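You operate a simulated robot arm through the tools that you are given. There is no shell and no other tool.

You are at the controls of a simulated robot arm. One attempt, no reset.

JOB
Close the water panel down.
Fine: blue valve shut, hold VENT till the water gauge is at zero, drain the tank by the grey valve and shut it, violet valve shut, lamp off.

It is judged by the outcome, as a careful person would: the job done as asked, and still so three seconds after it is handed in. It fails if anything else is knocked over, pushed out of place, dropped, spilled or broken.

ROBOT AND FRAMES
A 6-joint arm with a two-finger gripper, fixed in place. Base frame: the origin is at the foot of the arm, x ahead of it, y to its left, z up; the work surface is at about z = 0.86. Readings come in m, rad, newtons and seconds.
Its first joint turns from -2.897 to 2.897 rad. Payload 2.45 kg.
Tool frame: the origin (TCP) lies between the finger pads and is the grasp point; the fingertips stand 0.02 m ahead of it; z points along the fingers, y is the line along which they close. The gripper opens to 0.14 m. The gripper's body begins 0.168 m behind the TCP.
Orientation is that of the tool frame in the base frame, as [roll, pitch, yaw] about the fixed x, y, z axes, in that order (R = Rz(yaw) Ry(pitch) Rx(roll)). With the fingers straight down and closing along the base's y, the tool's x points along the base's -x, its y along +y and its z along -z.

CONTROLS
- The arm moves only by the tool servo_tool. Its argument "plan" is a list of rows, each a list of 3 entries, a list of its own where there are three numbers: the turn, a rotation vector about the tool's x, y, z in units of 120 degrees (1.0 is 120 degrees), then the shift along the tool's x, y, z in units of 400 mm (1.0 is 400 mm), then the gripper command, from -1 (fully open) to 1 (shut), values between in proportion. In form: [[[wx, wy, wz], [tx, ty, tz], fingers], ...]. A call has 1 to 20 rows; each row is the pose to reach, as a shift and turn from the pose commanded when the call began, along the tool's axes at that moment. A call with a number of a shift or a turn outside -1 to 1 is refused whole. A row lasts 0.2 s, in which the tool goes at most 0.05 m and 0.15 rad; a call with a longer step from one row to the next is refused whole, and so is a gripper value outside its range. Where a pose cannot be reached the arm comes as near as it can. A force on the tool above 90 N (or 10 N above the force at the start of the call, whichever is more), or a blocked arm, ends the call early, and 0.2 s more pass. Each finger travels about 0.045 m/s and halts on what it meets, pressing with about 37 N; the grip force reading is that of the motor and also rises with nothing between the fingers. The clock runs only during rows and for 0.2 s after the last one: add rows that repeat a pose to give the fingers time. The reply holds the time, the measured pose of the TCP, the force on the tool along the base axes, the opening and the grip force, in the units named above and with some noise, with the torque about the TCP (base axes, N m) and any sound that the robot's microphone picked up.
- Cameras (640 x 400 px; columns grow to the right, rows downward): "scene" is fixed at [0.048, 0.4997, 1.4566]; the picture's right is [-0.12, -0.99, 0.00], its down [-0.43, 0.05, -0.90] and it looks along [0.89, -0.11, -0.43] (base axes); focal length 352 px, centre (320, 200). "wrist" rides on the gripper at [0.078, 0.011, -0.209] in the tool frame; the picture's right is [-0.14, 0.99, 0.00], its down [-0.92, -0.13, -0.37] and it looks along [-0.37, -0.05, 0.93] (tool axes); focal length 280 px, centre (320, 200). There is no depth. A picture from a camera that has moved, and an enlarged one, comes with that camera's place and axes in the base frame and with its lens.
- snapshot(camera): a new picture of that camera. It takes no simulated time.
- zoom(camera, box): a new picture of the part [left, top, right, bottom] of that camera's present view, enlarged. It takes no simulated time.
- sign_off(): hands the job in; it is judged then, once.

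Nothing tells you positions but the pictures and the camera data. Unless the task says otherwise, let go and move clear before handing in.

The tools are called after ">>>" as a command line: name --argument value ..., lists and objects as JSON in quotes. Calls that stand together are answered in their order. servo_tool: Moves the arm, as the interface text tells. Its arguments: {"type":"object","properties":{"plan":{"type":"array","items":{"type":"array"}}},"required":["plan"]} The other tools are called the same way: snapshot (camera) takes a picture; zoom (camera, box) takes an enlarged picture of a part of a camera's view; sign_off () hands the job in.

At the start:

```text
time_s: 0.0
ee_pos: [0.7902, 0.209, 1.2348]
tcp_rot: [3.141, 0.0, 3.141]
force: [0.1, 0.1, -0.4]
moment: [-0.01, 0.0, 0.03]
finger_gap: 0.1398
grasp_force: 0.0
```

scene: 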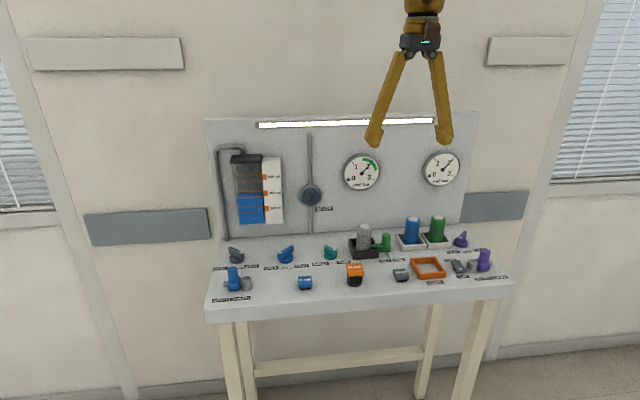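
wrist: 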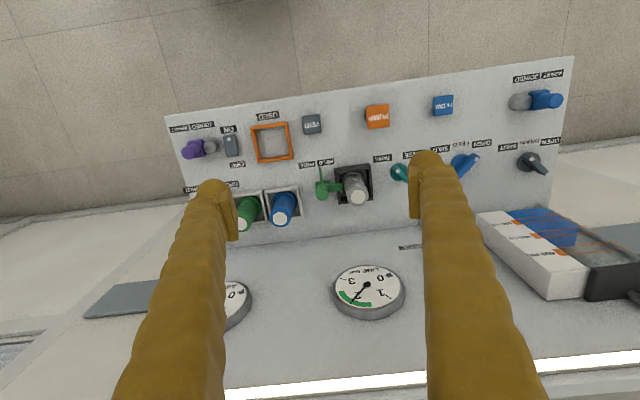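

I see a panel with several valves, buttons, gauges and a tank. I'll zoom in to read the labels before moving anything.

>>> zoom --camera "scene" --box '[200, 220, 360, 320]'

>>> zoom --camera "scene" --box '[340, 200, 520, 312]'

>>> zoom --camera "scene" --box '[200, 110, 350, 230]'

>>> zoom --camera "scene" --box '[330, 110, 480, 210]'

>>> zoom --camera "wrist" --box '[160, 50, 360, 250]'

>>> zoom --camera "wrist" --box '[360, 50, 600, 250]'

```text
4.00 times, centred on (280, 270) of scene
camera zoom: at [0.048, 0.4997, 1.4566], right [-0.12, -0.99, 0.0], down [-0.43, 0.05, -0.9], along [0.89, -0.11, -0.43], focal length 1410 px, centre (480, -80)
```

zoom: 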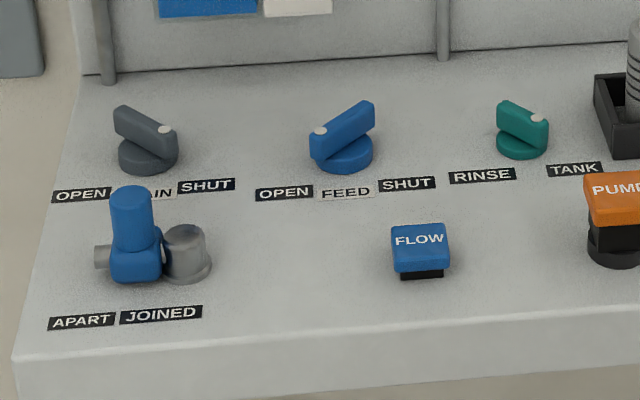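

```text
3.56 times, centred on (430, 256) of scene
camera zoom: at [0.048, 0.4997, 1.4566], right [-0.12, -0.99, 0.0], down [-0.43, 0.05, -0.9], along [0.89, -0.11, -0.43], focal length 1253 px, centre (-71, 1)
```

zoom: 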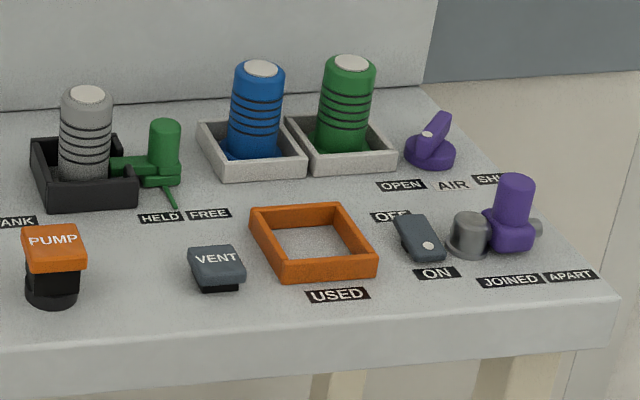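

```text
3.33 times, centred on (275, 170) of scene
camera zoom: at [0.048, 0.4997, 1.4566], right [-0.12, -0.99, 0.0], down [-0.43, 0.05, -0.9], along [0.89, -0.11, -0.43], focal length 1175 px, centre (470, 300)
```

zoom: 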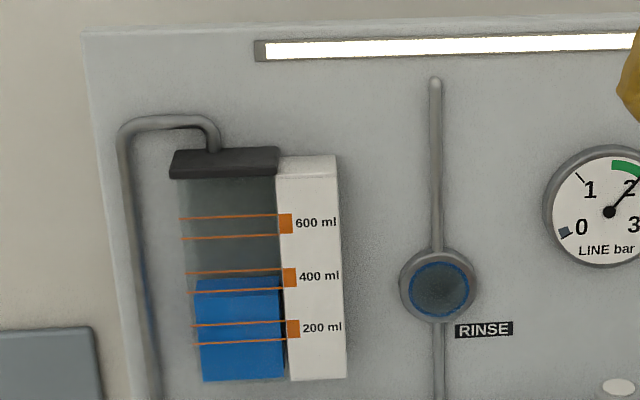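

```text
4.00 times, centred on (405, 160) of scene
camera zoom: at [0.048, 0.4997, 1.4566], right [-0.12, -0.99, 0.0], down [-0.43, 0.05, -0.9], along [0.89, -0.11, -0.43], focal length 1410 px, centre (-20, 360)
```

zoom: 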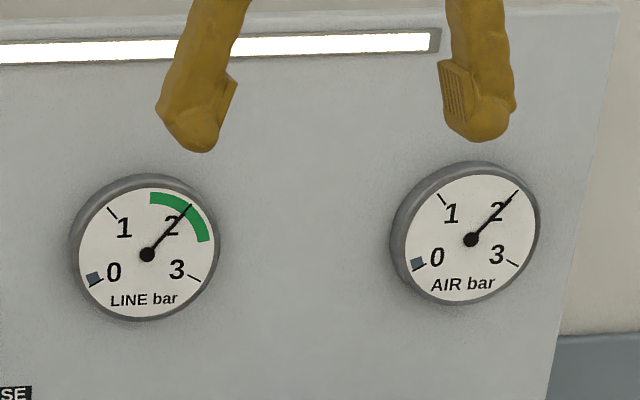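

```text
2.00 times, centred on (260, 150) of wrist
camera zoom: at [0.713, 0.2196, 1.4447], right [0.14, 0.99, 0.0], down [0.92, -0.13, 0.37], along [0.37, -0.05, -0.93], focal length 561 px, centre (440, 300)
```

zoom: 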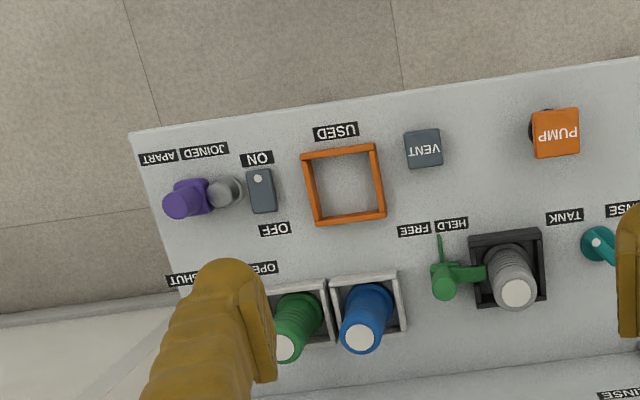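

```text
2.00 times, centred on (480, 150) of wrist
camera zoom: at [0.713, 0.2196, 1.4447], right [0.14, 0.99, 0.0], down [0.92, -0.13, 0.37], along [0.37, -0.05, -0.93], focal length 561 px, centre (0, 300)
```

zoom: 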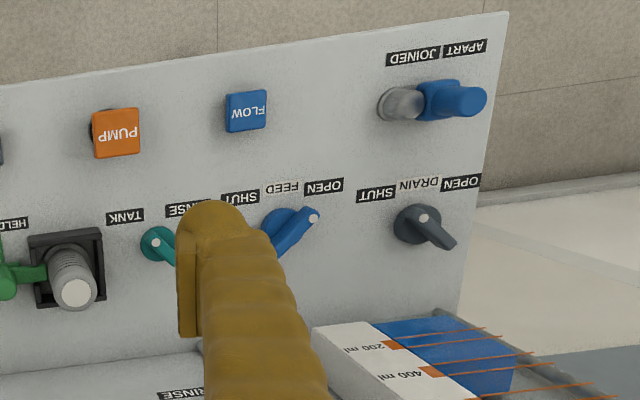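

The deck has FEED (blue), DRAIN (grey), AIR (violet) valves, the VENT button and a lamp rocker with a white dot marker. I'll take closer views of each control to make out the handle shapes.

>>> zoom --camera "scene" --box '[210, 235, 310, 298]'

>>> zoom --camera "scene" --box '[430, 225, 510, 285]'

>>> zoom --camera "wrist" --box '[165, 110, 285, 190]'

>>> zoom --camera "wrist" --box '[440, 130, 560, 200]'

>>> zoom --camera "scene" --box '[380, 250, 460, 290]'

```text
6.35 times, centred on (260, 266) of scene
camera zoom: at [0.048, 0.4997, 1.4566], right [-0.12, -0.99, 0.0], down [-0.43, 0.05, -0.9], along [0.89, -0.11, -0.43], focal length 2238 px, centre (701, -222)
```

zoom: 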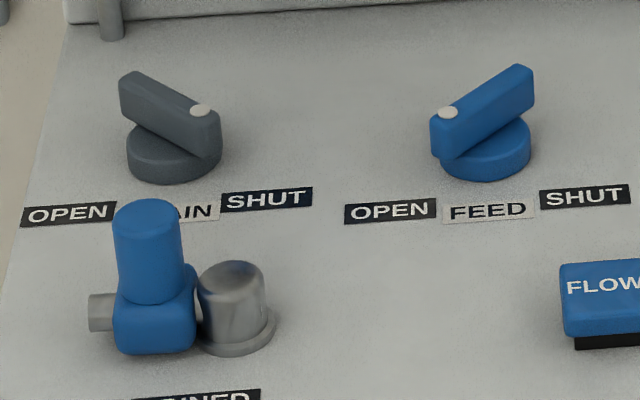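

```text
6.67 times, centred on (470, 255) of scene
camera zoom: at [0.048, 0.4997, 1.4566], right [-0.12, -0.99, 0.0], down [-0.43, 0.05, -0.9], along [0.89, -0.11, -0.43], focal length 2350 px, centre (-680, -167)
```

zoom: 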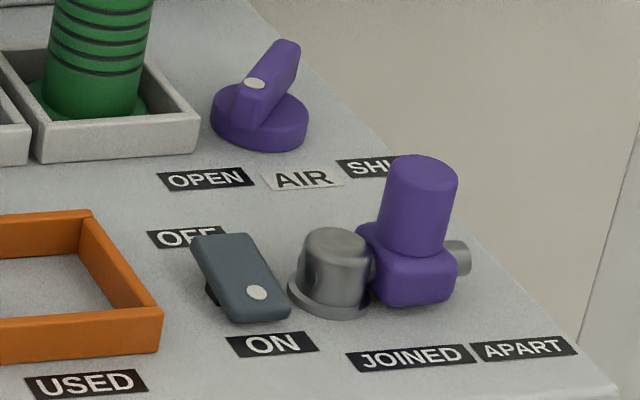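

```text
5.00 times, centred on (225, 150) of wrist
camera zoom: at [0.713, 0.2196, 1.4447], right [0.14, 0.99, 0.0], down [0.92, -0.13, 0.37], along [0.37, -0.05, -0.93], focal length 1402 px, centre (795, 450)
```

zoom: 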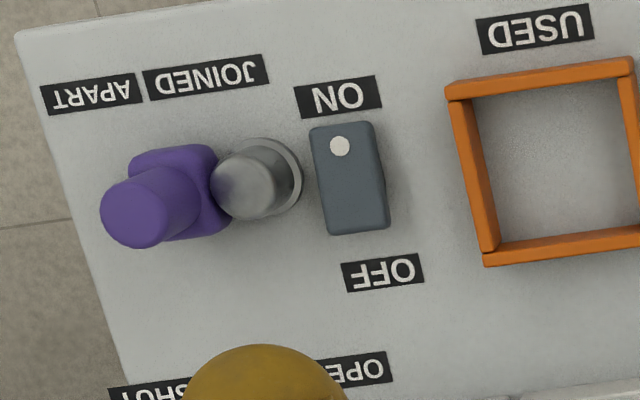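

```text
5.33 times, centred on (500, 165) of wrist
camera zoom: at [0.713, 0.2196, 1.4447], right [0.14, 0.99, 0.0], down [0.92, -0.13, 0.37], along [0.37, -0.05, -0.93], focal length 1495 px, centre (-640, 387)
```

zoom: 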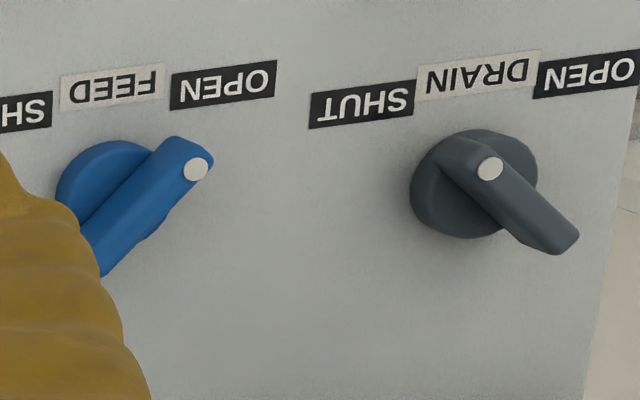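

```text
8.00 times, centred on (420, 270) of scene
camera zoom: at [0.048, 0.4997, 1.4566], right [-0.12, -0.99, 0.0], down [-0.43, 0.05, -0.9], along [0.89, -0.11, -0.43], focal length 2820 px, centre (-480, -360)
```

zoom: 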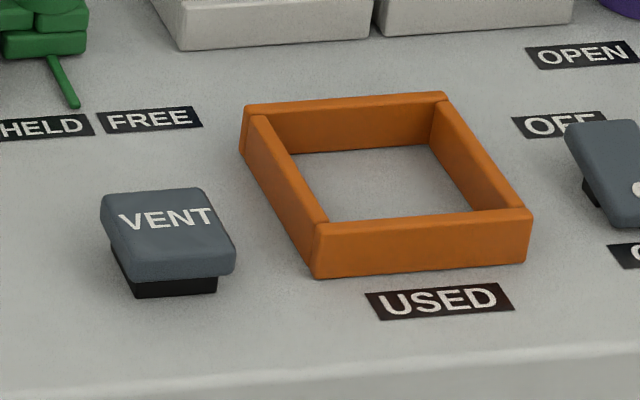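

The FEED (blue) valve is at about (0.90, 0.49) with its dot at OPEN. DRAIN (grey) is at about (0.917, 0.63) with its dot at SHUT, AIR (violet) at about (0.906, -0.04) at OPEN, VENT at about (0.774, 0.196), and the lamp rocker at about (0.78, 0.03). I'll close the gripper and move toward FEED at a safe height to test reach and get a closer look.

>>> servo_tool --plan '[[[0, 0, 0], [-0.022, 0.072, 0.0625], 1], [[0, 0, 0], [-0.044, 0.144, 0.125], 1], [[0, 0, 0], [-0.066, 0.217, 0.1875], 1], [[0, 0, 0], [-0.0875, 0.289, 0.25], 1], [[0, 0, 0], [-0.109, 0.361, 0.3125], 1], [[0, 0, 0], [-0.131, 0.433, 0.375], 1], [[0, 0, 0], [-0.153, 0.505, 0.4375], 1], [[0, 0, 0], [-0.175, 0.5775, 0.5], 1], [[0, 0, 0], [-0.175, 0.5775, 0.5], 1]]'

>>> snapshot --camera "wrist"

>>> snapshot --camera "scene"

```text
time_s: 2.0
ee_pos: [0.8625, 0.4396, 1.0367]
tcp_rot: [-3.141, 0.002, 3.141]
force: [-0.1, -0.4, -0.2]
moment: [-0.03, -0.05, 0.0]
finger_gap: 0.0
grasp_force: 29.5
```

```text
taken
camera wrist: at [0.7853, 0.4507, 1.2459], right [0.14, 0.99, 0.0], down [0.92, -0.13, 0.37], along [0.37, -0.05, -0.93], focal length 280 px, centre (320, 200)
```

wrist: 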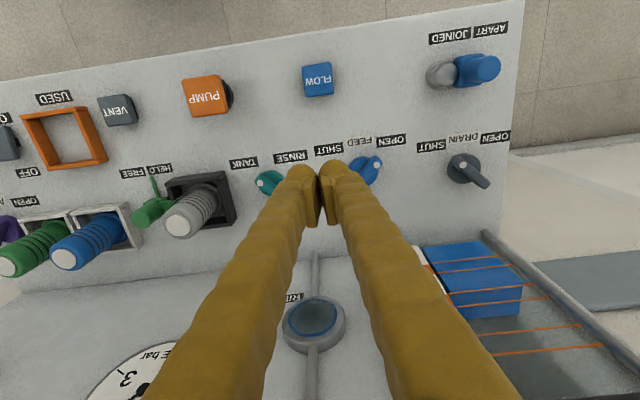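

```text
taken
```

scene: 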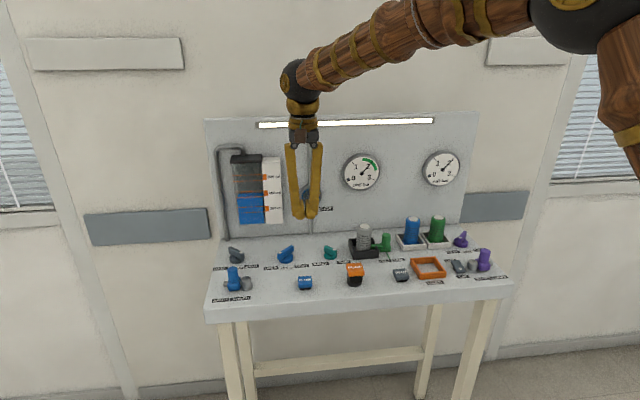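

Reach is fine here at radius 0.97, and both cameras still see the panel. I'll zoom in on the valves from this nearer viewpoint for an accurate location.

>>> zoom --camera "wrist" --box '[400, 110, 520, 185]'

>>> zoom --camera "wrist" --box '[300, 120, 420, 195]'

>>> zoom --camera "scene" --box '[260, 190, 340, 275]'

```text
5.33 times, centred on (460, 148) of wrist
camera zoom: at [0.7853, 0.4507, 1.2459], right [0.14, 0.99, 0.0], down [0.92, -0.13, 0.37], along [0.37, -0.05, -0.93], focal length 1495 px, centre (-427, 480)
```

zoom: 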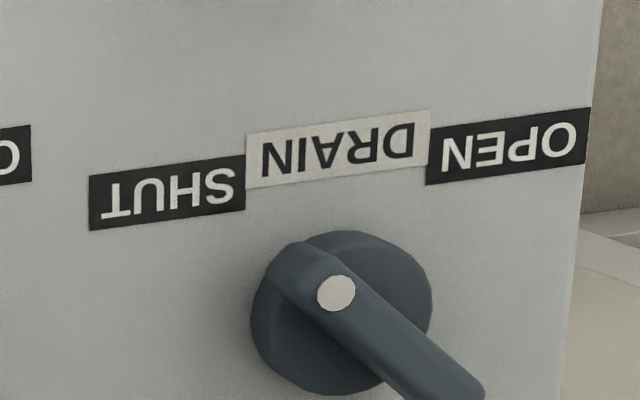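

```text
5.33 times, centred on (360, 158) of wrist
camera zoom: at [0.7853, 0.4507, 1.2459], right [0.14, 0.99, 0.0], down [0.92, -0.13, 0.37], along [0.37, -0.05, -0.93], focal length 1495 px, centre (107, 427)
```

zoom: 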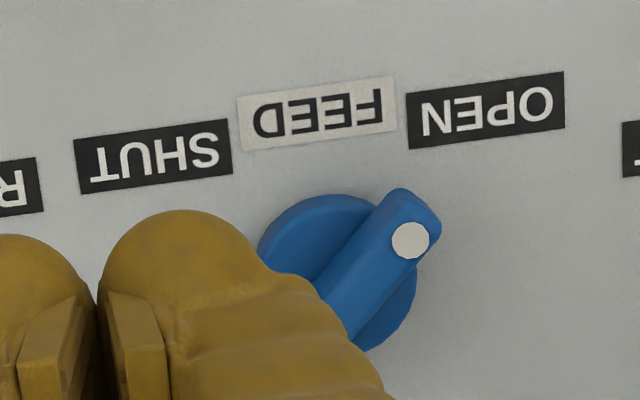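

```text
4.71 times, centred on (300, 232) of scene
camera zoom: at [0.048, 0.4997, 1.4566], right [-0.12, -0.99, 0.0], down [-0.43, 0.05, -0.9], along [0.89, -0.11, -0.43], focal length 1659 px, centre (414, 47)
```

zoom: 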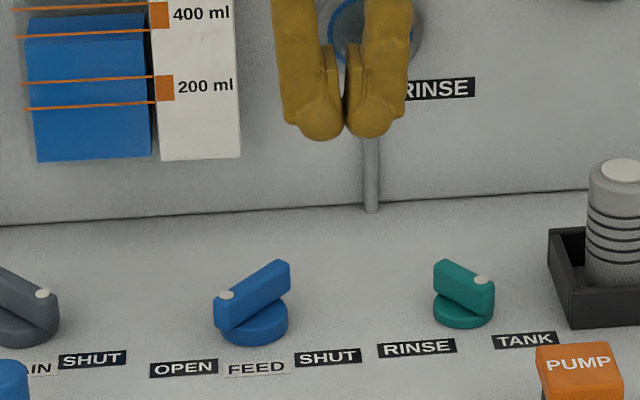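

FEED's centre comes out at about (0.901, 0.495) and DRAIN's at about (0.917, 0.633), both beyond straight-down reach, so some tilt is needed. I'll look at the fingertip shape before making contact.

>>> zoom --camera "wrist" --box '[260, 150, 400, 250]'

>>> zoom --camera "scene" --box '[270, 90, 350, 230]'

```text
4.00 times, centred on (330, 200) of wrist
camera zoom: at [0.7853, 0.4507, 1.2459], right [0.14, 0.99, 0.0], down [0.92, -0.13, 0.37], along [0.37, -0.05, -0.93], focal length 1122 px, centre (280, 200)
```

zoom: 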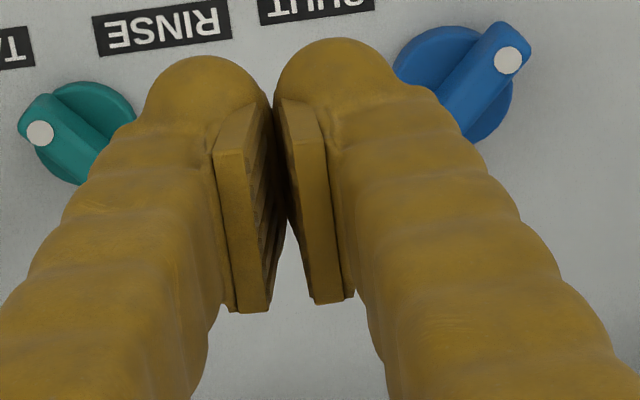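

```text
2.86 times, centred on (310, 160) of scene
camera zoom: at [0.048, 0.4997, 1.4566], right [-0.12, -0.99, 0.0], down [-0.43, 0.05, -0.9], along [0.89, -0.11, -0.43], focal length 1007 px, centre (349, 314)
```

zoom: 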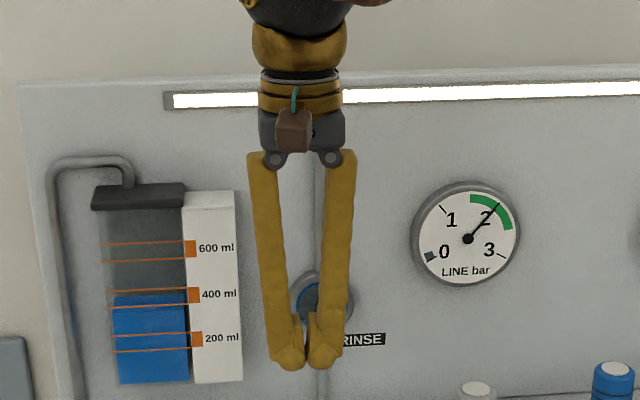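

The fingers are thick rounded tubes with flat pads, so straddling the valve bar as a loose fork and twisting is the best-defined way to turn it. First I'll rotate the gripper 45° in place and open it a little.

>>> servo_tool --plan '[[[0, 0, 0.0625], [0, 0, 0], 0.4], [[0, 0, 0.125], [0, 0, 0], 0.4], [[0, 0, 0.1875], [0, 0, 0], 0.4], [[0, 0, 0.25], [0, 0, 0], 0.4], [[0, 0, 0.3125], [0, 0, 0], 0.4], [[0, 0, 0.375], [0, 0, 0], 0.4], [[0, 0, 0.375], [0, 0, 0], 0.4]]'

```text
time_s: 3.6
ee_pos: [0.8611, 0.4396, 1.0351]
tcp_rot: [-3.141, 0.0, 2.355]
force: [0.3, -0.4, -0.3]
moment: [0.01, -0.01, 0.0]
finger_gap: 0.0419
grasp_force: 0.0
```

Rotation is done. Now I'll tilt 12° outward and move above FEED at a safe height to test reach.

>>> servo_tool --plan '[[[-0.024, -0.007, 0], [0.0065, 0.042, 0.0375], 0.4], [[-0.048, -0.014, 0], [0.013, 0.0845, 0.075], 0.4], [[-0.072, -0.021, 0], [0.0195, 0.127, 0.1125], 0.4], [[-0.0961, -0.0276, 0], [0.026, 0.169, 0.15], 0.4], [[-0.0961, -0.0276, 0], [0.026, 0.169, 0.15], 0.4]]'

>>> snapshot --camera "wrist"

>>> zoom --camera "scene" --box '[220, 180, 380, 280]'

```text
time_s: 4.8
ee_pos: [0.9016, 0.497, 0.9746]
tcp_rot: [2.939, 0.057, 2.348]
force: [0.1, -0.6, -0.5]
moment: [0.01, 0.0, 0.0]
finger_gap: 0.042
grasp_force: 0.1
```

```text
taken
camera wrist: at [0.817, 0.5385, 1.1776], right [0.78, 0.59, 0.21], down [0.49, -0.78, 0.39], along [0.39, -0.2, -0.9], focal length 280 px, centre (320, 200)
```

wrist: 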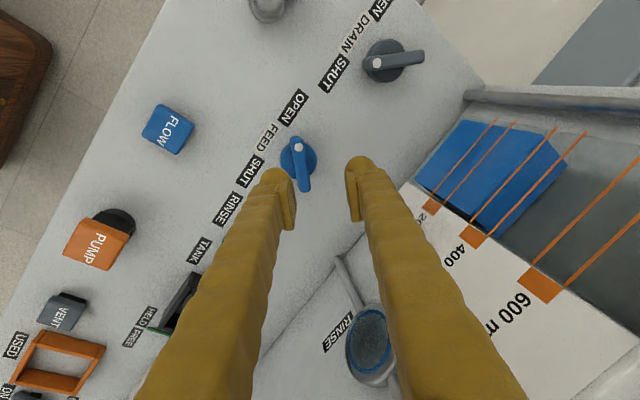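

```text
4.00 times, centred on (300, 230) of scene
camera zoom: at [0.048, 0.4997, 1.4566], right [-0.12, -0.99, 0.0], down [-0.43, 0.05, -0.9], along [0.89, -0.11, -0.43], focal length 1410 px, centre (400, 80)
```

zoom: 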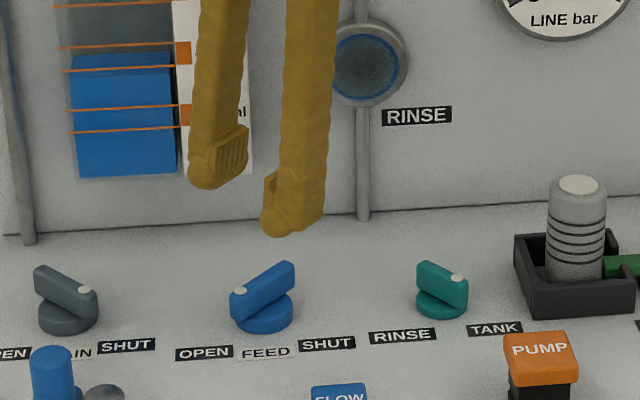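

The tilted pose reaches exactly, and the fork is lined up on either side of the blue bar. I'll lower it straight down around the bar, slowly.

>>> servo_tool --plan '[[[0, 0, 0], [0.0031, -0.0115, 0.0455], 0.4], [[0, 0, 0], [0.0062, -0.023, 0.091], 0.4], [[0, 0, 0], [0.0094, -0.0345, 0.1365], 0.4], [[0, 0, 0], [0.0115, -0.0425, 0.168], 0.4], [[0, 0, 0], [0.0125, -0.046, 0.182], 0.4], [[0, 0, 0], [0.0125, -0.046, 0.182], 0.4]]'

>>> snapshot --camera "wrist"

>>> zoom --camera "scene" --box '[240, 200, 340, 280]'

```text
time_s: 6.2
ee_pos: [0.8999, 0.4931, 0.8999]
tcp_rot: [2.94, 0.056, 2.35]
force: [0.3, 1.3, -0.7]
moment: [-0.01, -0.01, 0.01]
finger_gap: 0.0421
grasp_force: 0.0
```

```text
taken
camera wrist: at [0.8148, 0.5358, 1.1029], right [0.78, 0.59, 0.21], down [0.49, -0.78, 0.39], along [0.39, -0.2, -0.9], focal length 280 px, centre (320, 200)
```

wrist: 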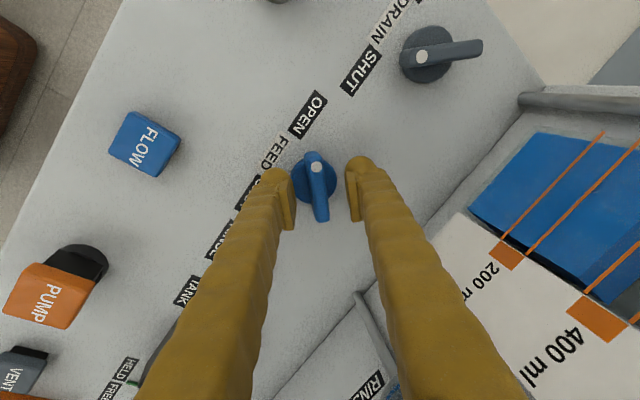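

```text
5.00 times, centred on (290, 240) of scene
camera zoom: at [0.048, 0.4997, 1.4566], right [-0.12, -0.99, 0.0], down [-0.43, 0.05, -0.9], along [0.89, -0.11, -0.43], focal length 1762 px, centre (470, 0)
```

zoom: 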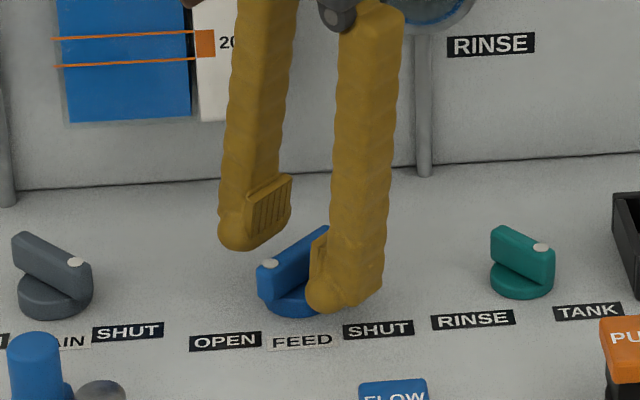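

The fork straddles the bar with clearance on both sides. I'll narrow the gap to about 22 mm and twist counter-clockwise as seen from above, toward SHUT.

>>> servo_tool --plan '[[[0, 0, 0], [0, 0, 0], 0.7], [[0, 0, 0], [0, 0, 0], 0.7], [[0, 0, -0.06], [0, 0, 0], 0.7], [[0, 0, -0.12], [0, 0, 0], 0.7], [[0, 0, -0.18], [0, 0, 0], 0.7], [[0, 0, -0.24], [0, 0, 0], 0.7], [[0, 0, -0.3], [0, 0, 0], 0.7], [[0, 0, -0.36], [0, 0, 0], 0.7], [[0, 0, -0.42], [0, 0, 0], 0.7], [[0, 0, -0.48], [0, 0, 0], 0.7], [[0, 0, -0.54], [0, 0, 0], 0.7], [[0, 0, -0.6], [0, 0, 0], 0.7], [[0, 0, -0.66], [0, 0, 0], 0.7], [[0, 0, -0.72], [0, 0, 0], 0.7], [[0, 0, -0.77], [0, 0, 0], 0.7], [[0, 0, -0.77], [0, 0, 0], 0.7]]'

>>> snapshot --camera "wrist"

>>> zoom --camera "scene" --box '[240, 200, 340, 280]'

```text
time_s: 9.6
ee_pos: [0.8977, 0.4939, 0.8995]
tcp_rot: [-3.073, 0.199, -2.308]
force: [0.6, -0.6, 0.9]
moment: [0.03, 0.0, -0.03]
finger_gap: 0.0214
grasp_force: 0.1
```

```text
taken
camera wrist: at [0.8013, 0.4232, 1.0887], right [-0.63, 0.77, -0.04], down [0.63, 0.54, 0.55], along [0.45, 0.32, -0.83], focal length 280 px, centre (320, 200)
```

wrist: 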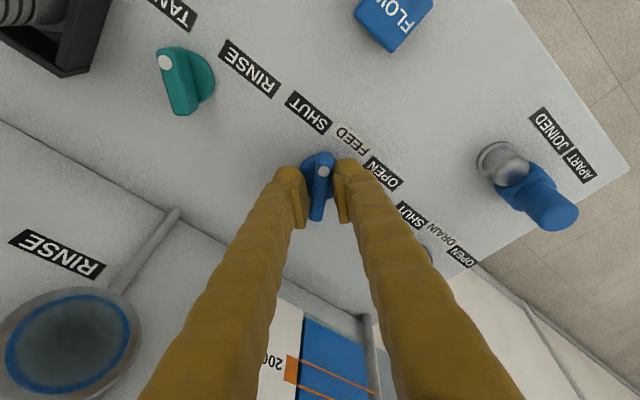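

```text
5.00 times, centred on (290, 240) of scene
camera zoom: at [0.048, 0.4997, 1.4566], right [-0.12, -0.99, 0.0], down [-0.43, 0.05, -0.9], along [0.89, -0.11, -0.43], focal length 1762 px, centre (470, 0)
```

zoom: 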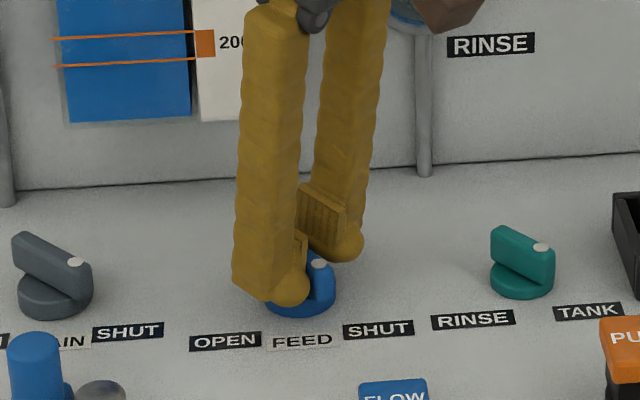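

The blue valve's dot has swung over to the SHUT side. I'll check how far it got.

>>> zoom --camera "wrist" --box '[260, 80, 420, 240]'

>>> servo_tool --plan '[[[0, 0, -0.03], [0, 0, 0], 0.7], [[0, 0, -0.06], [0, 0, 0], 0.7], [[0, 0, -0.09], [0, 0, 0], 0.7], [[0, 0, -0.12], [0, 0, 0], 0.7], [[0, 0, -0.12], [0, 0, 0], 0.7]]'

>>> zoom --camera "wrist" --box '[260, 80, 420, 240]'

>>> zoom --camera "scene" --box '[240, 200, 340, 280]'

```text
2.50 times, centred on (340, 160) of wrist
camera zoom: at [0.8013, 0.4232, 1.0887], right [-0.63, 0.77, -0.04], down [0.63, 0.54, 0.55], along [0.45, 0.32, -0.83], focal length 701 px, centre (270, 300)
```

zoom: 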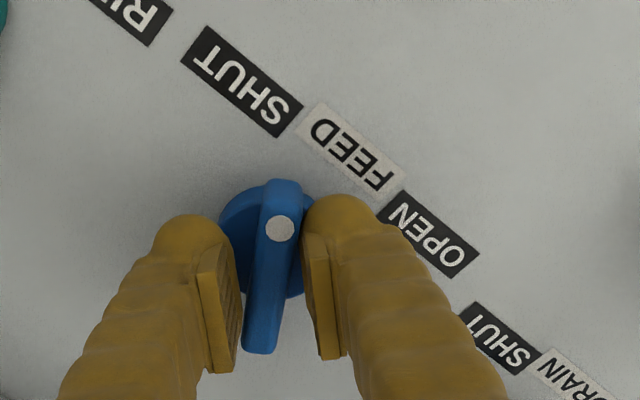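

```text
time_s: 10.8
ee_pos: [0.8985, 0.493, 0.8995]
tcp_rot: [-3.027, 0.177, -2.053]
force: [-1.4, 2.1, -0.3]
moment: [0.0, 0.01, -0.04]
finger_gap: 0.0223
grasp_force: 0.6
```

```text
2.50 times, centred on (340, 160) of wrist
camera zoom: at [0.8159, 0.4092, 1.0904], right [-0.8, 0.59, -0.09], down [0.46, 0.7, 0.54], along [0.38, 0.39, -0.84], focal length 701 px, centre (270, 300)
```

zoom: 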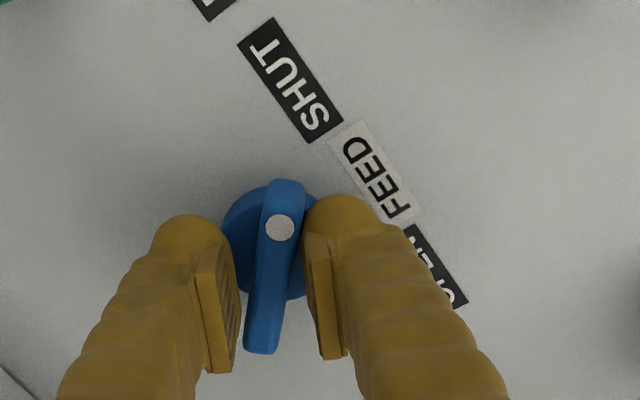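

```text
5.00 times, centred on (290, 240) of scene
camera zoom: at [0.048, 0.4997, 1.4566], right [-0.12, -0.99, 0.0], down [-0.43, 0.05, -0.9], along [0.89, -0.11, -0.43], focal length 1762 px, centre (470, 0)
```

zoom: 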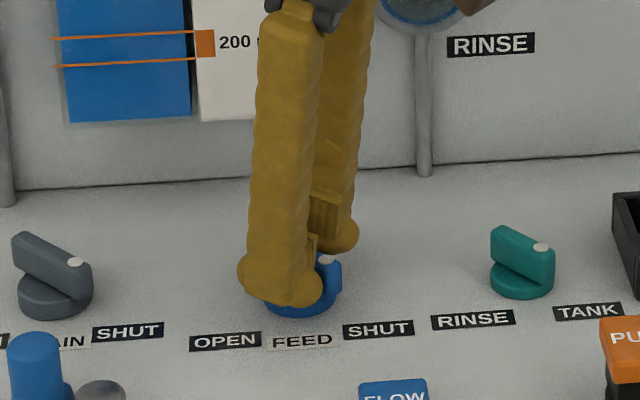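

The bar now points at about 225°, the same angle as DRAIN's SHUT position. I'll nudge a few degrees more to feel for the stop.

>>> servo_tool --plan '[[[0, 0, -0.02], [0, 0, 0], 0.7], [[0, 0, -0.04], [0, 0, 0], 0.7], [[0, 0, -0.04], [0, 0, 0], 0.7]]'

>>> zoom --camera "wrist" --box '[260, 80, 420, 240]'

>>> snapshot --camera "scene"

```text
time_s: 11.6
ee_pos: [0.8991, 0.4933, 0.8992]
tcp_rot: [-3.014, 0.165, -1.971]
force: [-1.7, 6.9, 0.2]
moment: [0.1, 0.03, -0.15]
finger_gap: 0.0248
grasp_force: 2.5
```

```text
2.50 times, centred on (340, 160) of wrist
camera zoom: at [0.8214, 0.4057, 1.0913], right [-0.84, 0.53, -0.1], down [0.4, 0.75, 0.53], along [0.36, 0.41, -0.84], focal length 701 px, centre (270, 300)
```

zoom: 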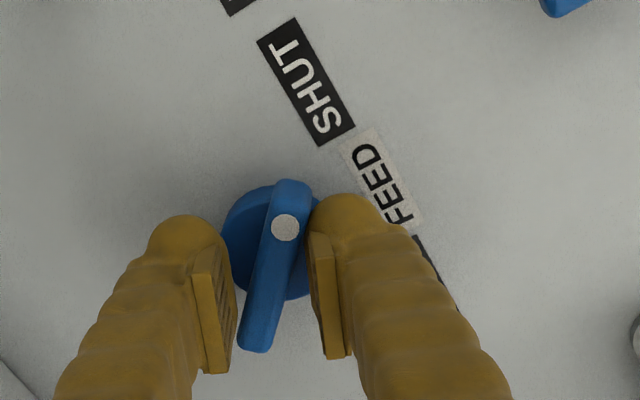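

```text
taken
```

scene: 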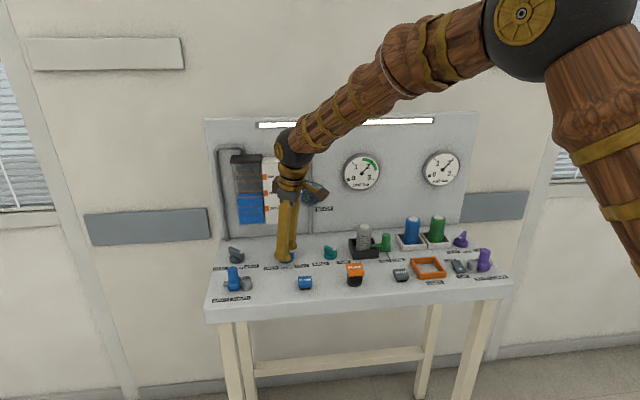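

The stop has been reached: the bar no longer follows and the fingers are pressing lightly, so FEED is shut. I'll unload, open, back off along the tool axis, and rotate the gripper back to neutral.

>>> servo_tool --plan '[[[0, 0, 0.03], [0, 0, 0], 0.4], [[0, 0, 0.04], [0, 0, 0], 0.4], [[0, 0, 0.04], [0, 0, 0], 0.4], [[0, 0, 0.04], [0, 0, -0.06], 0.4], [[0, 0, 0.04], [0, 0, -0.12], 0.4], [[0, 0, 0.1], [0, 0, -0.2], 0.4], [[0, 0, 0.165], [0, 0, -0.28], 0.4], [[0, 0, 0.23], [0, 0, -0.3], 0.6], [[0, 0, 0.295], [0, 0, -0.3], 0.8], [[0, 0, 0.36], [0, 0, -0.3], 1], [[0, 0, 0.425], [0, 0, -0.3], 1], [[0, 0, 0.49], [0, 0, -0.3], 1], [[0, 0, 0.555], [0, 0, -0.3], 1], [[0, 0, 0.555], [0, 0, -0.3], 1]]'

>>> snapshot --camera "wrist"

>>> zoom --camera "scene" --box '[210, 190, 370, 290]'

```text
time_s: 14.6
ee_pos: [0.8757, 0.4803, 1.017]
tcp_rot: [3.038, 0.183, 3.129]
force: [0.1, 0.4, -0.5]
moment: [0.01, -0.04, -0.01]
finger_gap: 0.0
grasp_force: 29.5
```

```text
taken
camera wrist: at [0.7621, 0.4717, 1.209], right [0.13, 0.98, 0.13], down [0.84, -0.17, 0.52], along [0.53, 0.04, -0.85], focal length 280 px, centre (320, 200)
```

wrist: 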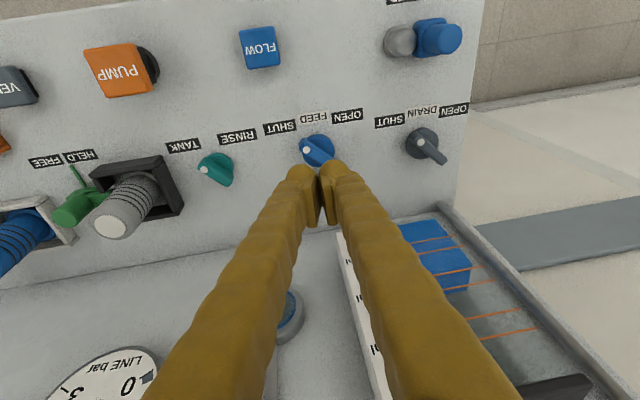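

```text
4.00 times, centred on (290, 240) of scene
camera zoom: at [0.048, 0.4997, 1.4566], right [-0.12, -0.99, 0.0], down [-0.43, 0.05, -0.9], along [0.89, -0.11, -0.43], focal length 1410 px, centre (440, 40)
```

zoom: 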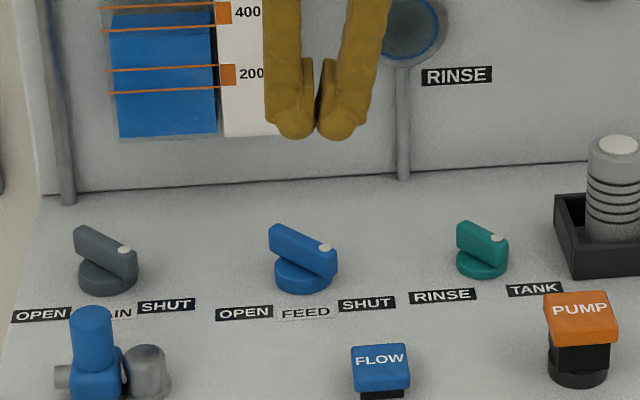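

FEED is fully at SHUT and matches DRAIN's orientation. Next is VENT, at about (0.777, 0.1945, 0.8825). I'll straighten the tool, move over at a safe height, and turn the closed fingers 90° so they stay clear of the orange tray.

>>> servo_tool --plan '[[[0.008, 0.0146, 0], [0.027, -0.073, -0.031], 1], [[0.016, 0.029, 0], [0.054, -0.146, -0.062], 1], [[0.024, 0.044, 0], [0.081, -0.219, -0.093], 1], [[0.032, 0.058, 0], [0.108, -0.292, -0.124], 1], [[0.04, 0.073, 0], [0.135, -0.365, -0.155], 1], [[0.0485, 0.0875, 0], [0.162, -0.438, -0.1855], 1], [[0.0485, 0.0875, 0], [0.162, -0.438, -0.1855], 1]]'

>>> snapshot --camera "wrist"

>>> zoom --camera "scene" --box '[330, 130, 490, 230]'

```text
time_s: 16.2
ee_pos: [0.8008, 0.297, 1.0615]
tcp_rot: [3.141, 0.0, 3.141]
force: [-0.1, -0.2, 0.4]
moment: [-0.04, -0.01, 0.02]
finger_gap: 0.0
grasp_force: 29.8
```

```text
taken
camera wrist: at [0.7233, 0.3082, 1.271], right [0.14, 0.99, 0.0], down [0.92, -0.13, 0.37], along [0.37, -0.05, -0.93], focal length 280 px, centre (320, 200)
```

wrist: 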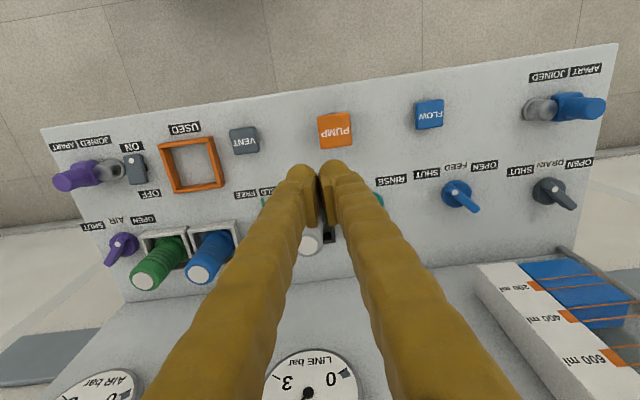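

```text
4.00 times, centred on (410, 180) of scene
camera zoom: at [0.048, 0.4997, 1.4566], right [-0.12, -0.99, 0.0], down [-0.43, 0.05, -0.9], along [0.89, -0.11, -0.43], focal length 1410 px, centre (-40, 280)
```

zoom: 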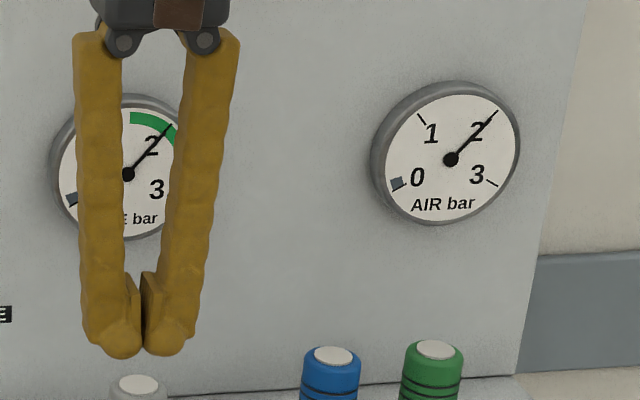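

VENT is confirmed at about (0.776, 0.195). I'll rotate the closed fingers 90° and move to just above it.

>>> servo_tool --plan '[[[0, 0, 0.068], [0.0057, -0.026, 0.01], 1], [[0, 0, 0.136], [0.0115, -0.053, 0.02], 1], [[0, 0, 0.205], [0.017, -0.079, 0.04], 1], [[0, 0, 0.273], [0.023, -0.105, 0.07], 1], [[0, 0, 0.341], [0.0287, -0.131, 0.1], 1], [[0, 0, 0.409], [0.0345, -0.158, 0.14], 1], [[0, 0, 0.477], [0.04, -0.184, 0.18], 1], [[0, 0, 0.545], [0.046, -0.21, 0.22], 1], [[0, 0, 0.614], [0.0517, -0.236, 0.26], 1], [[0, 0, 0.682], [0.0575, -0.262, 0.3], 1], [[0, 0, 0.75], [0.0575, -0.262, 0.325], 1], [[0, 0, 0.75], [0.0575, -0.262, 0.325], 1]]'

>>> snapshot --camera "wrist"

>>> snapshot --camera "scene"

>>> zoom --camera "scene" --box '[340, 210, 480, 300]'

```text
time_s: 18.8
ee_pos: [0.7789, 0.194, 0.9302]
tcp_rot: [3.141, 0.001, 1.569]
force: [-0.9, 1.1, 0.3]
moment: [0.04, -0.01, -0.02]
finger_gap: 0.0
grasp_force: 29.3
```

```text
taken
camera wrist: at [0.7899, 0.2728, 1.1406], right [0.99, -0.14, 0.0], down [-0.13, -0.92, 0.37], along [-0.05, -0.36, -0.93], focal length 280 px, centre (320, 200)
```

wrist: 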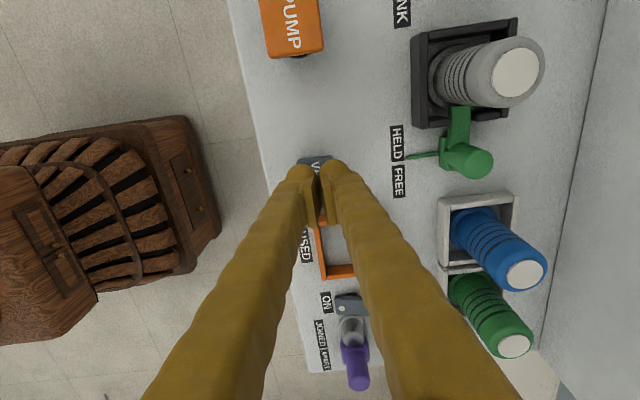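

```text
taken
```

scene: 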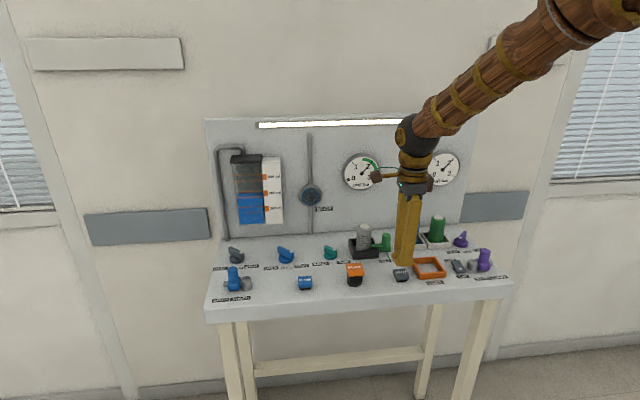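

```text
4.44 times, centred on (410, 255) of scene
camera zoom: at [0.048, 0.4997, 1.4566], right [-0.12, -0.99, 0.0], down [-0.43, 0.05, -0.9], along [0.89, -0.11, -0.43], focal length 1566 px, centre (-80, -44)
```

zoom: 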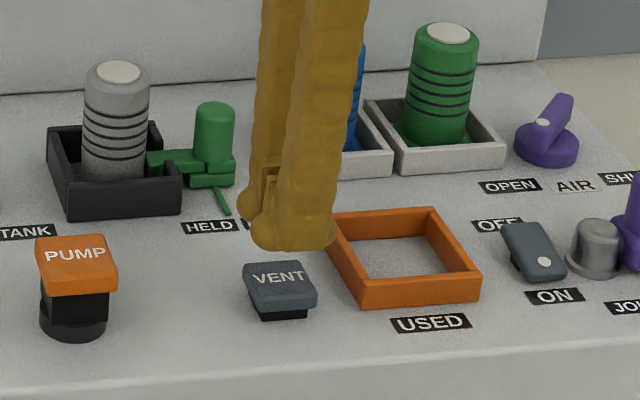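

The fingers hang right above VENT, clear of the tray. I'll lower gently and watch the force and gauge.

>>> servo_tool --plan '[[[0, 0, 0], [0, 0, 0.025], 1], [[0, 0, 0], [0, 0, 0.045], 1], [[0, 0, 0], [0, 0, 0.06], 1], [[0, 0, 0], [0, 0, 0.07], 1], [[0, 0, 0], [0, 0, 0.0775], 1]]'

>>> zoom --camera "scene" --box '[340, 210, 480, 300]'

>>> zoom --camera "scene" --box '[330, 130, 490, 230]'

```text
time_s: 20.0
ee_pos: [0.777, 0.195, 0.8995]
tcp_rot: [3.14, 0.0, 1.571]
force: [-0.4, 0.1, 0.5]
moment: [0.02, 0.0, 0.02]
finger_gap: 0.006
grasp_force: 29.6
```

```text
4.44 times, centred on (410, 255) of scene
camera zoom: at [0.048, 0.4997, 1.4566], right [-0.12, -0.99, 0.0], down [-0.43, 0.05, -0.9], along [0.89, -0.11, -0.43], focal length 1566 px, centre (-80, -44)
```

zoom: 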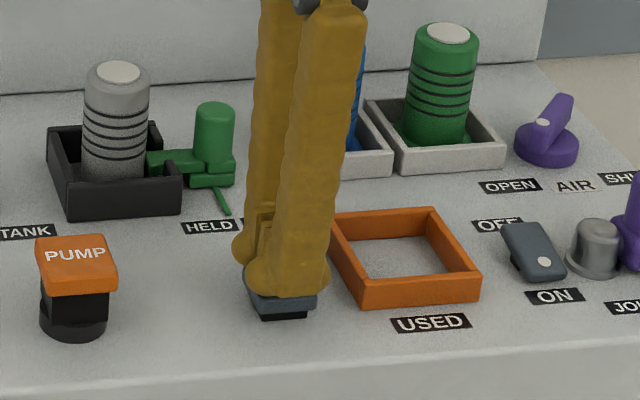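

```text
4.00 times, centred on (410, 180) of scene
camera zoom: at [0.048, 0.4997, 1.4566], right [-0.12, -0.99, 0.0], down [-0.43, 0.05, -0.9], along [0.89, -0.11, -0.43], focal length 1410 px, centre (-40, 280)
```

zoom: 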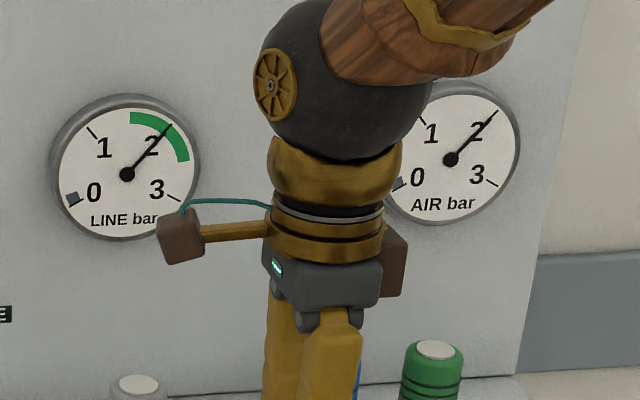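

The fingers are at the button top but the gap reads 6 mm with no net force. I'll look closely before pressing further.

>>> zoom --camera "wrist" --box '[260, 130, 400, 230]'

>>> zoom --camera "scene" --box '[380, 245, 430, 290]'

```text
4.00 times, centred on (330, 180) of wrist
camera zoom: at [0.7892, 0.2732, 1.1092], right [0.99, -0.14, 0.0], down [-0.13, -0.92, 0.37], along [-0.05, -0.36, -0.93], focal length 1122 px, centre (280, 280)
```

zoom: 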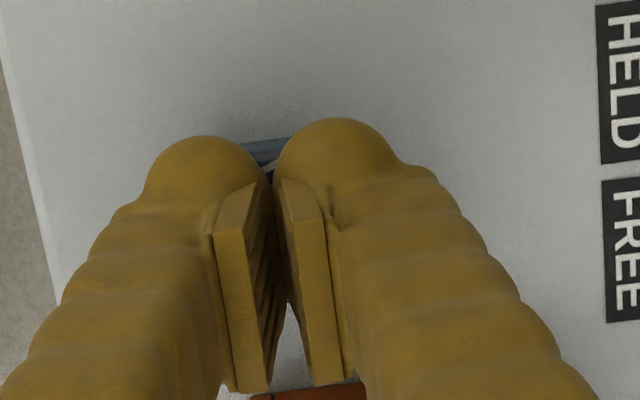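

```text
8.89 times, centred on (405, 268) of scene
camera zoom: at [0.048, 0.4997, 1.4566], right [-0.12, -0.99, 0.0], down [-0.43, 0.05, -0.9], along [0.89, -0.11, -0.43], focal length 3133 px, centre (-436, -400)
```

zoom: 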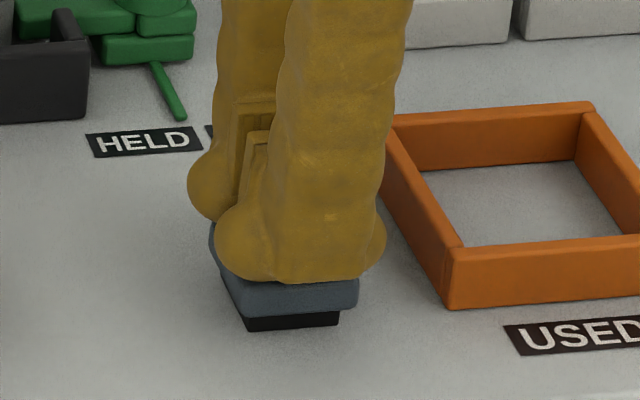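

The fingertips sit on the middle of the cap. I'll press a few mm further in small steps.

>>> servo_tool --plan '[[[0, 0, 0], [0, 0, 0.005], 1], [[0, 0, 0], [0, 0, 0.01], 1], [[0, 0, 0], [0, 0, 0.01], 1]]'

>>> zoom --camera "scene" --box '[380, 245, 430, 290]'

>>> zoom --camera "scene" --box '[330, 130, 490, 230]'

```text
time_s: 20.8
ee_pos: [0.777, 0.1947, 0.8955]
tcp_rot: [3.141, 0.002, 1.57]
force: [0.2, -0.2, 2.2]
moment: [-0.02, 0.02, -0.02]
finger_gap: 0.0059
grasp_force: 29.5
heard: click
```

```text
8.89 times, centred on (405, 268) of scene
camera zoom: at [0.048, 0.4997, 1.4566], right [-0.12, -0.99, 0.0], down [-0.43, 0.05, -0.9], along [0.89, -0.11, -0.43], focal length 3133 px, centre (-436, -400)
```

zoom: 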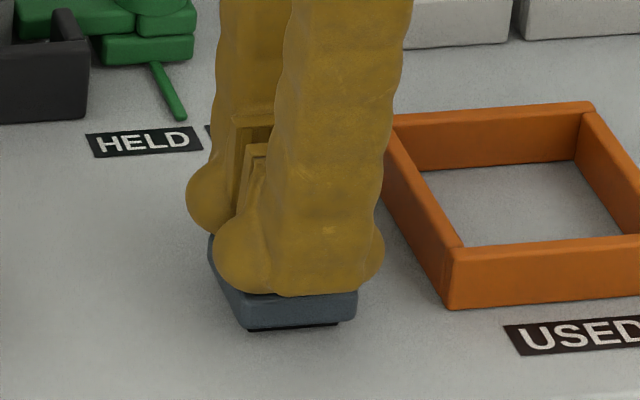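

```text
4.00 times, centred on (410, 180) of scene
camera zoom: at [0.048, 0.4997, 1.4566], right [-0.12, -0.99, 0.0], down [-0.43, 0.05, -0.9], along [0.89, -0.11, -0.43], focal length 1410 px, centre (-40, 280)
```

zoom: 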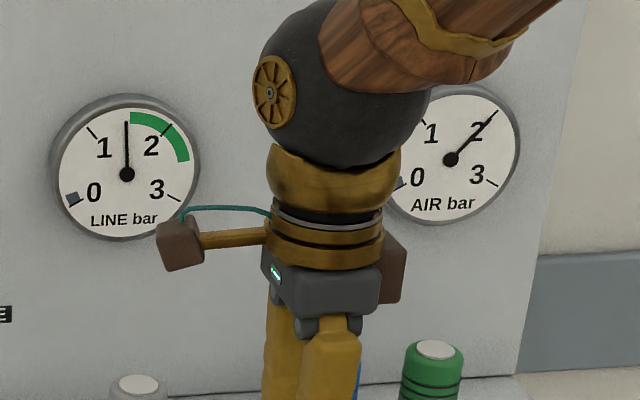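

VENT clicked and the LINE gauge is already falling. I'll keep holding.

>>> servo_tool --plan '[[[0, 0, 0], [0, 0, 0.002], 1], [[0, 0, 0], [0, 0, 0.002], 1], [[0, 0, 0], [0, 0, 0.002], 1], [[0, 0, 0], [0, 0, 0.002], 1], [[0, 0, 0], [0, 0, 0.002], 1], [[0, 0, 0], [0, 0, 0.002], 1], [[0, 0, 0], [0, 0, 0.002], 1], [[0, 0, 0], [0, 0, 0.002], 1], [[0, 0, 0], [0, 0, 0.002], 1], [[0, 0, 0], [0, 0, 0.002], 1]]'

>>> zoom --camera "scene" --box '[330, 130, 490, 230]'

```text
time_s: 23.0
ee_pos: [0.7779, 0.194, 0.8935]
tcp_rot: [3.142, 0.0, 1.573]
force: [0.2, -0.2, 2.4]
moment: [0.02, 0.03, 0.0]
finger_gap: 0.0062
grasp_force: 29.7
```

```text
4.00 times, centred on (410, 180) of scene
camera zoom: at [0.048, 0.4997, 1.4566], right [-0.12, -0.99, 0.0], down [-0.43, 0.05, -0.9], along [0.89, -0.11, -0.43], focal length 1410 px, centre (-40, 280)
```

zoom: 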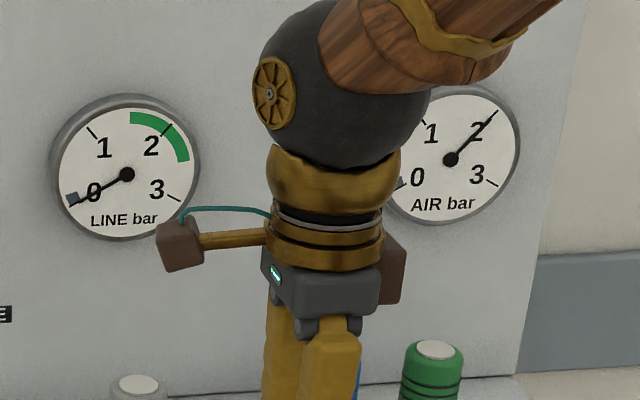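

LINE is at or very near zero. I'll hold a little longer and confirm with a closer look.

>>> servo_tool --plan '[[[0, 0, 0], [0, 0, 0], 1], [[0, 0, 0], [0, 0, 0], 1], [[0, 0, 0], [0, 0, 0], 1], [[0, 0, 0], [0, 0, 0], 1], [[0, 0, 0], [0, 0, 0], 1], [[0, 0, 0], [0, 0, 0], 1], [[0, 0, 0], [0, 0, 0], 1], [[0, 0, 0], [0, 0, 0], 1]]'

>>> zoom --camera "scene" --box '[340, 145, 390, 195]'

```text
time_s: 24.8
ee_pos: [0.7788, 0.195, 0.8947]
tcp_rot: [3.141, 0.001, 1.572]
force: [0.5, -0.5, 1.8]
moment: [-0.01, 0.03, -0.02]
finger_gap: 0.006
grasp_force: 29.1
```

```text
8.00 times, centred on (365, 170) of scene
camera zoom: at [0.048, 0.4997, 1.4566], right [-0.12, -0.99, 0.0], down [-0.43, 0.05, -0.9], along [0.89, -0.11, -0.43], focal length 2820 px, centre (-40, 440)
```

zoom: 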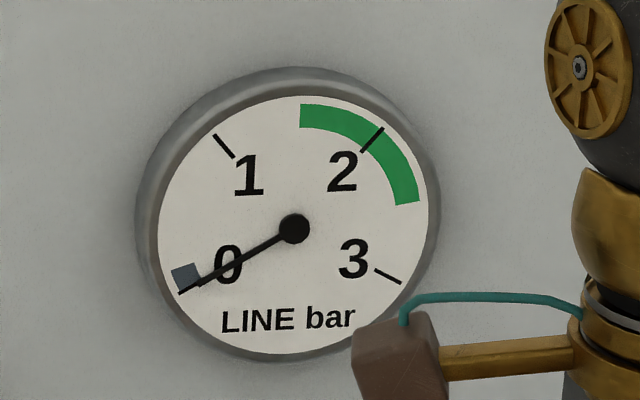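

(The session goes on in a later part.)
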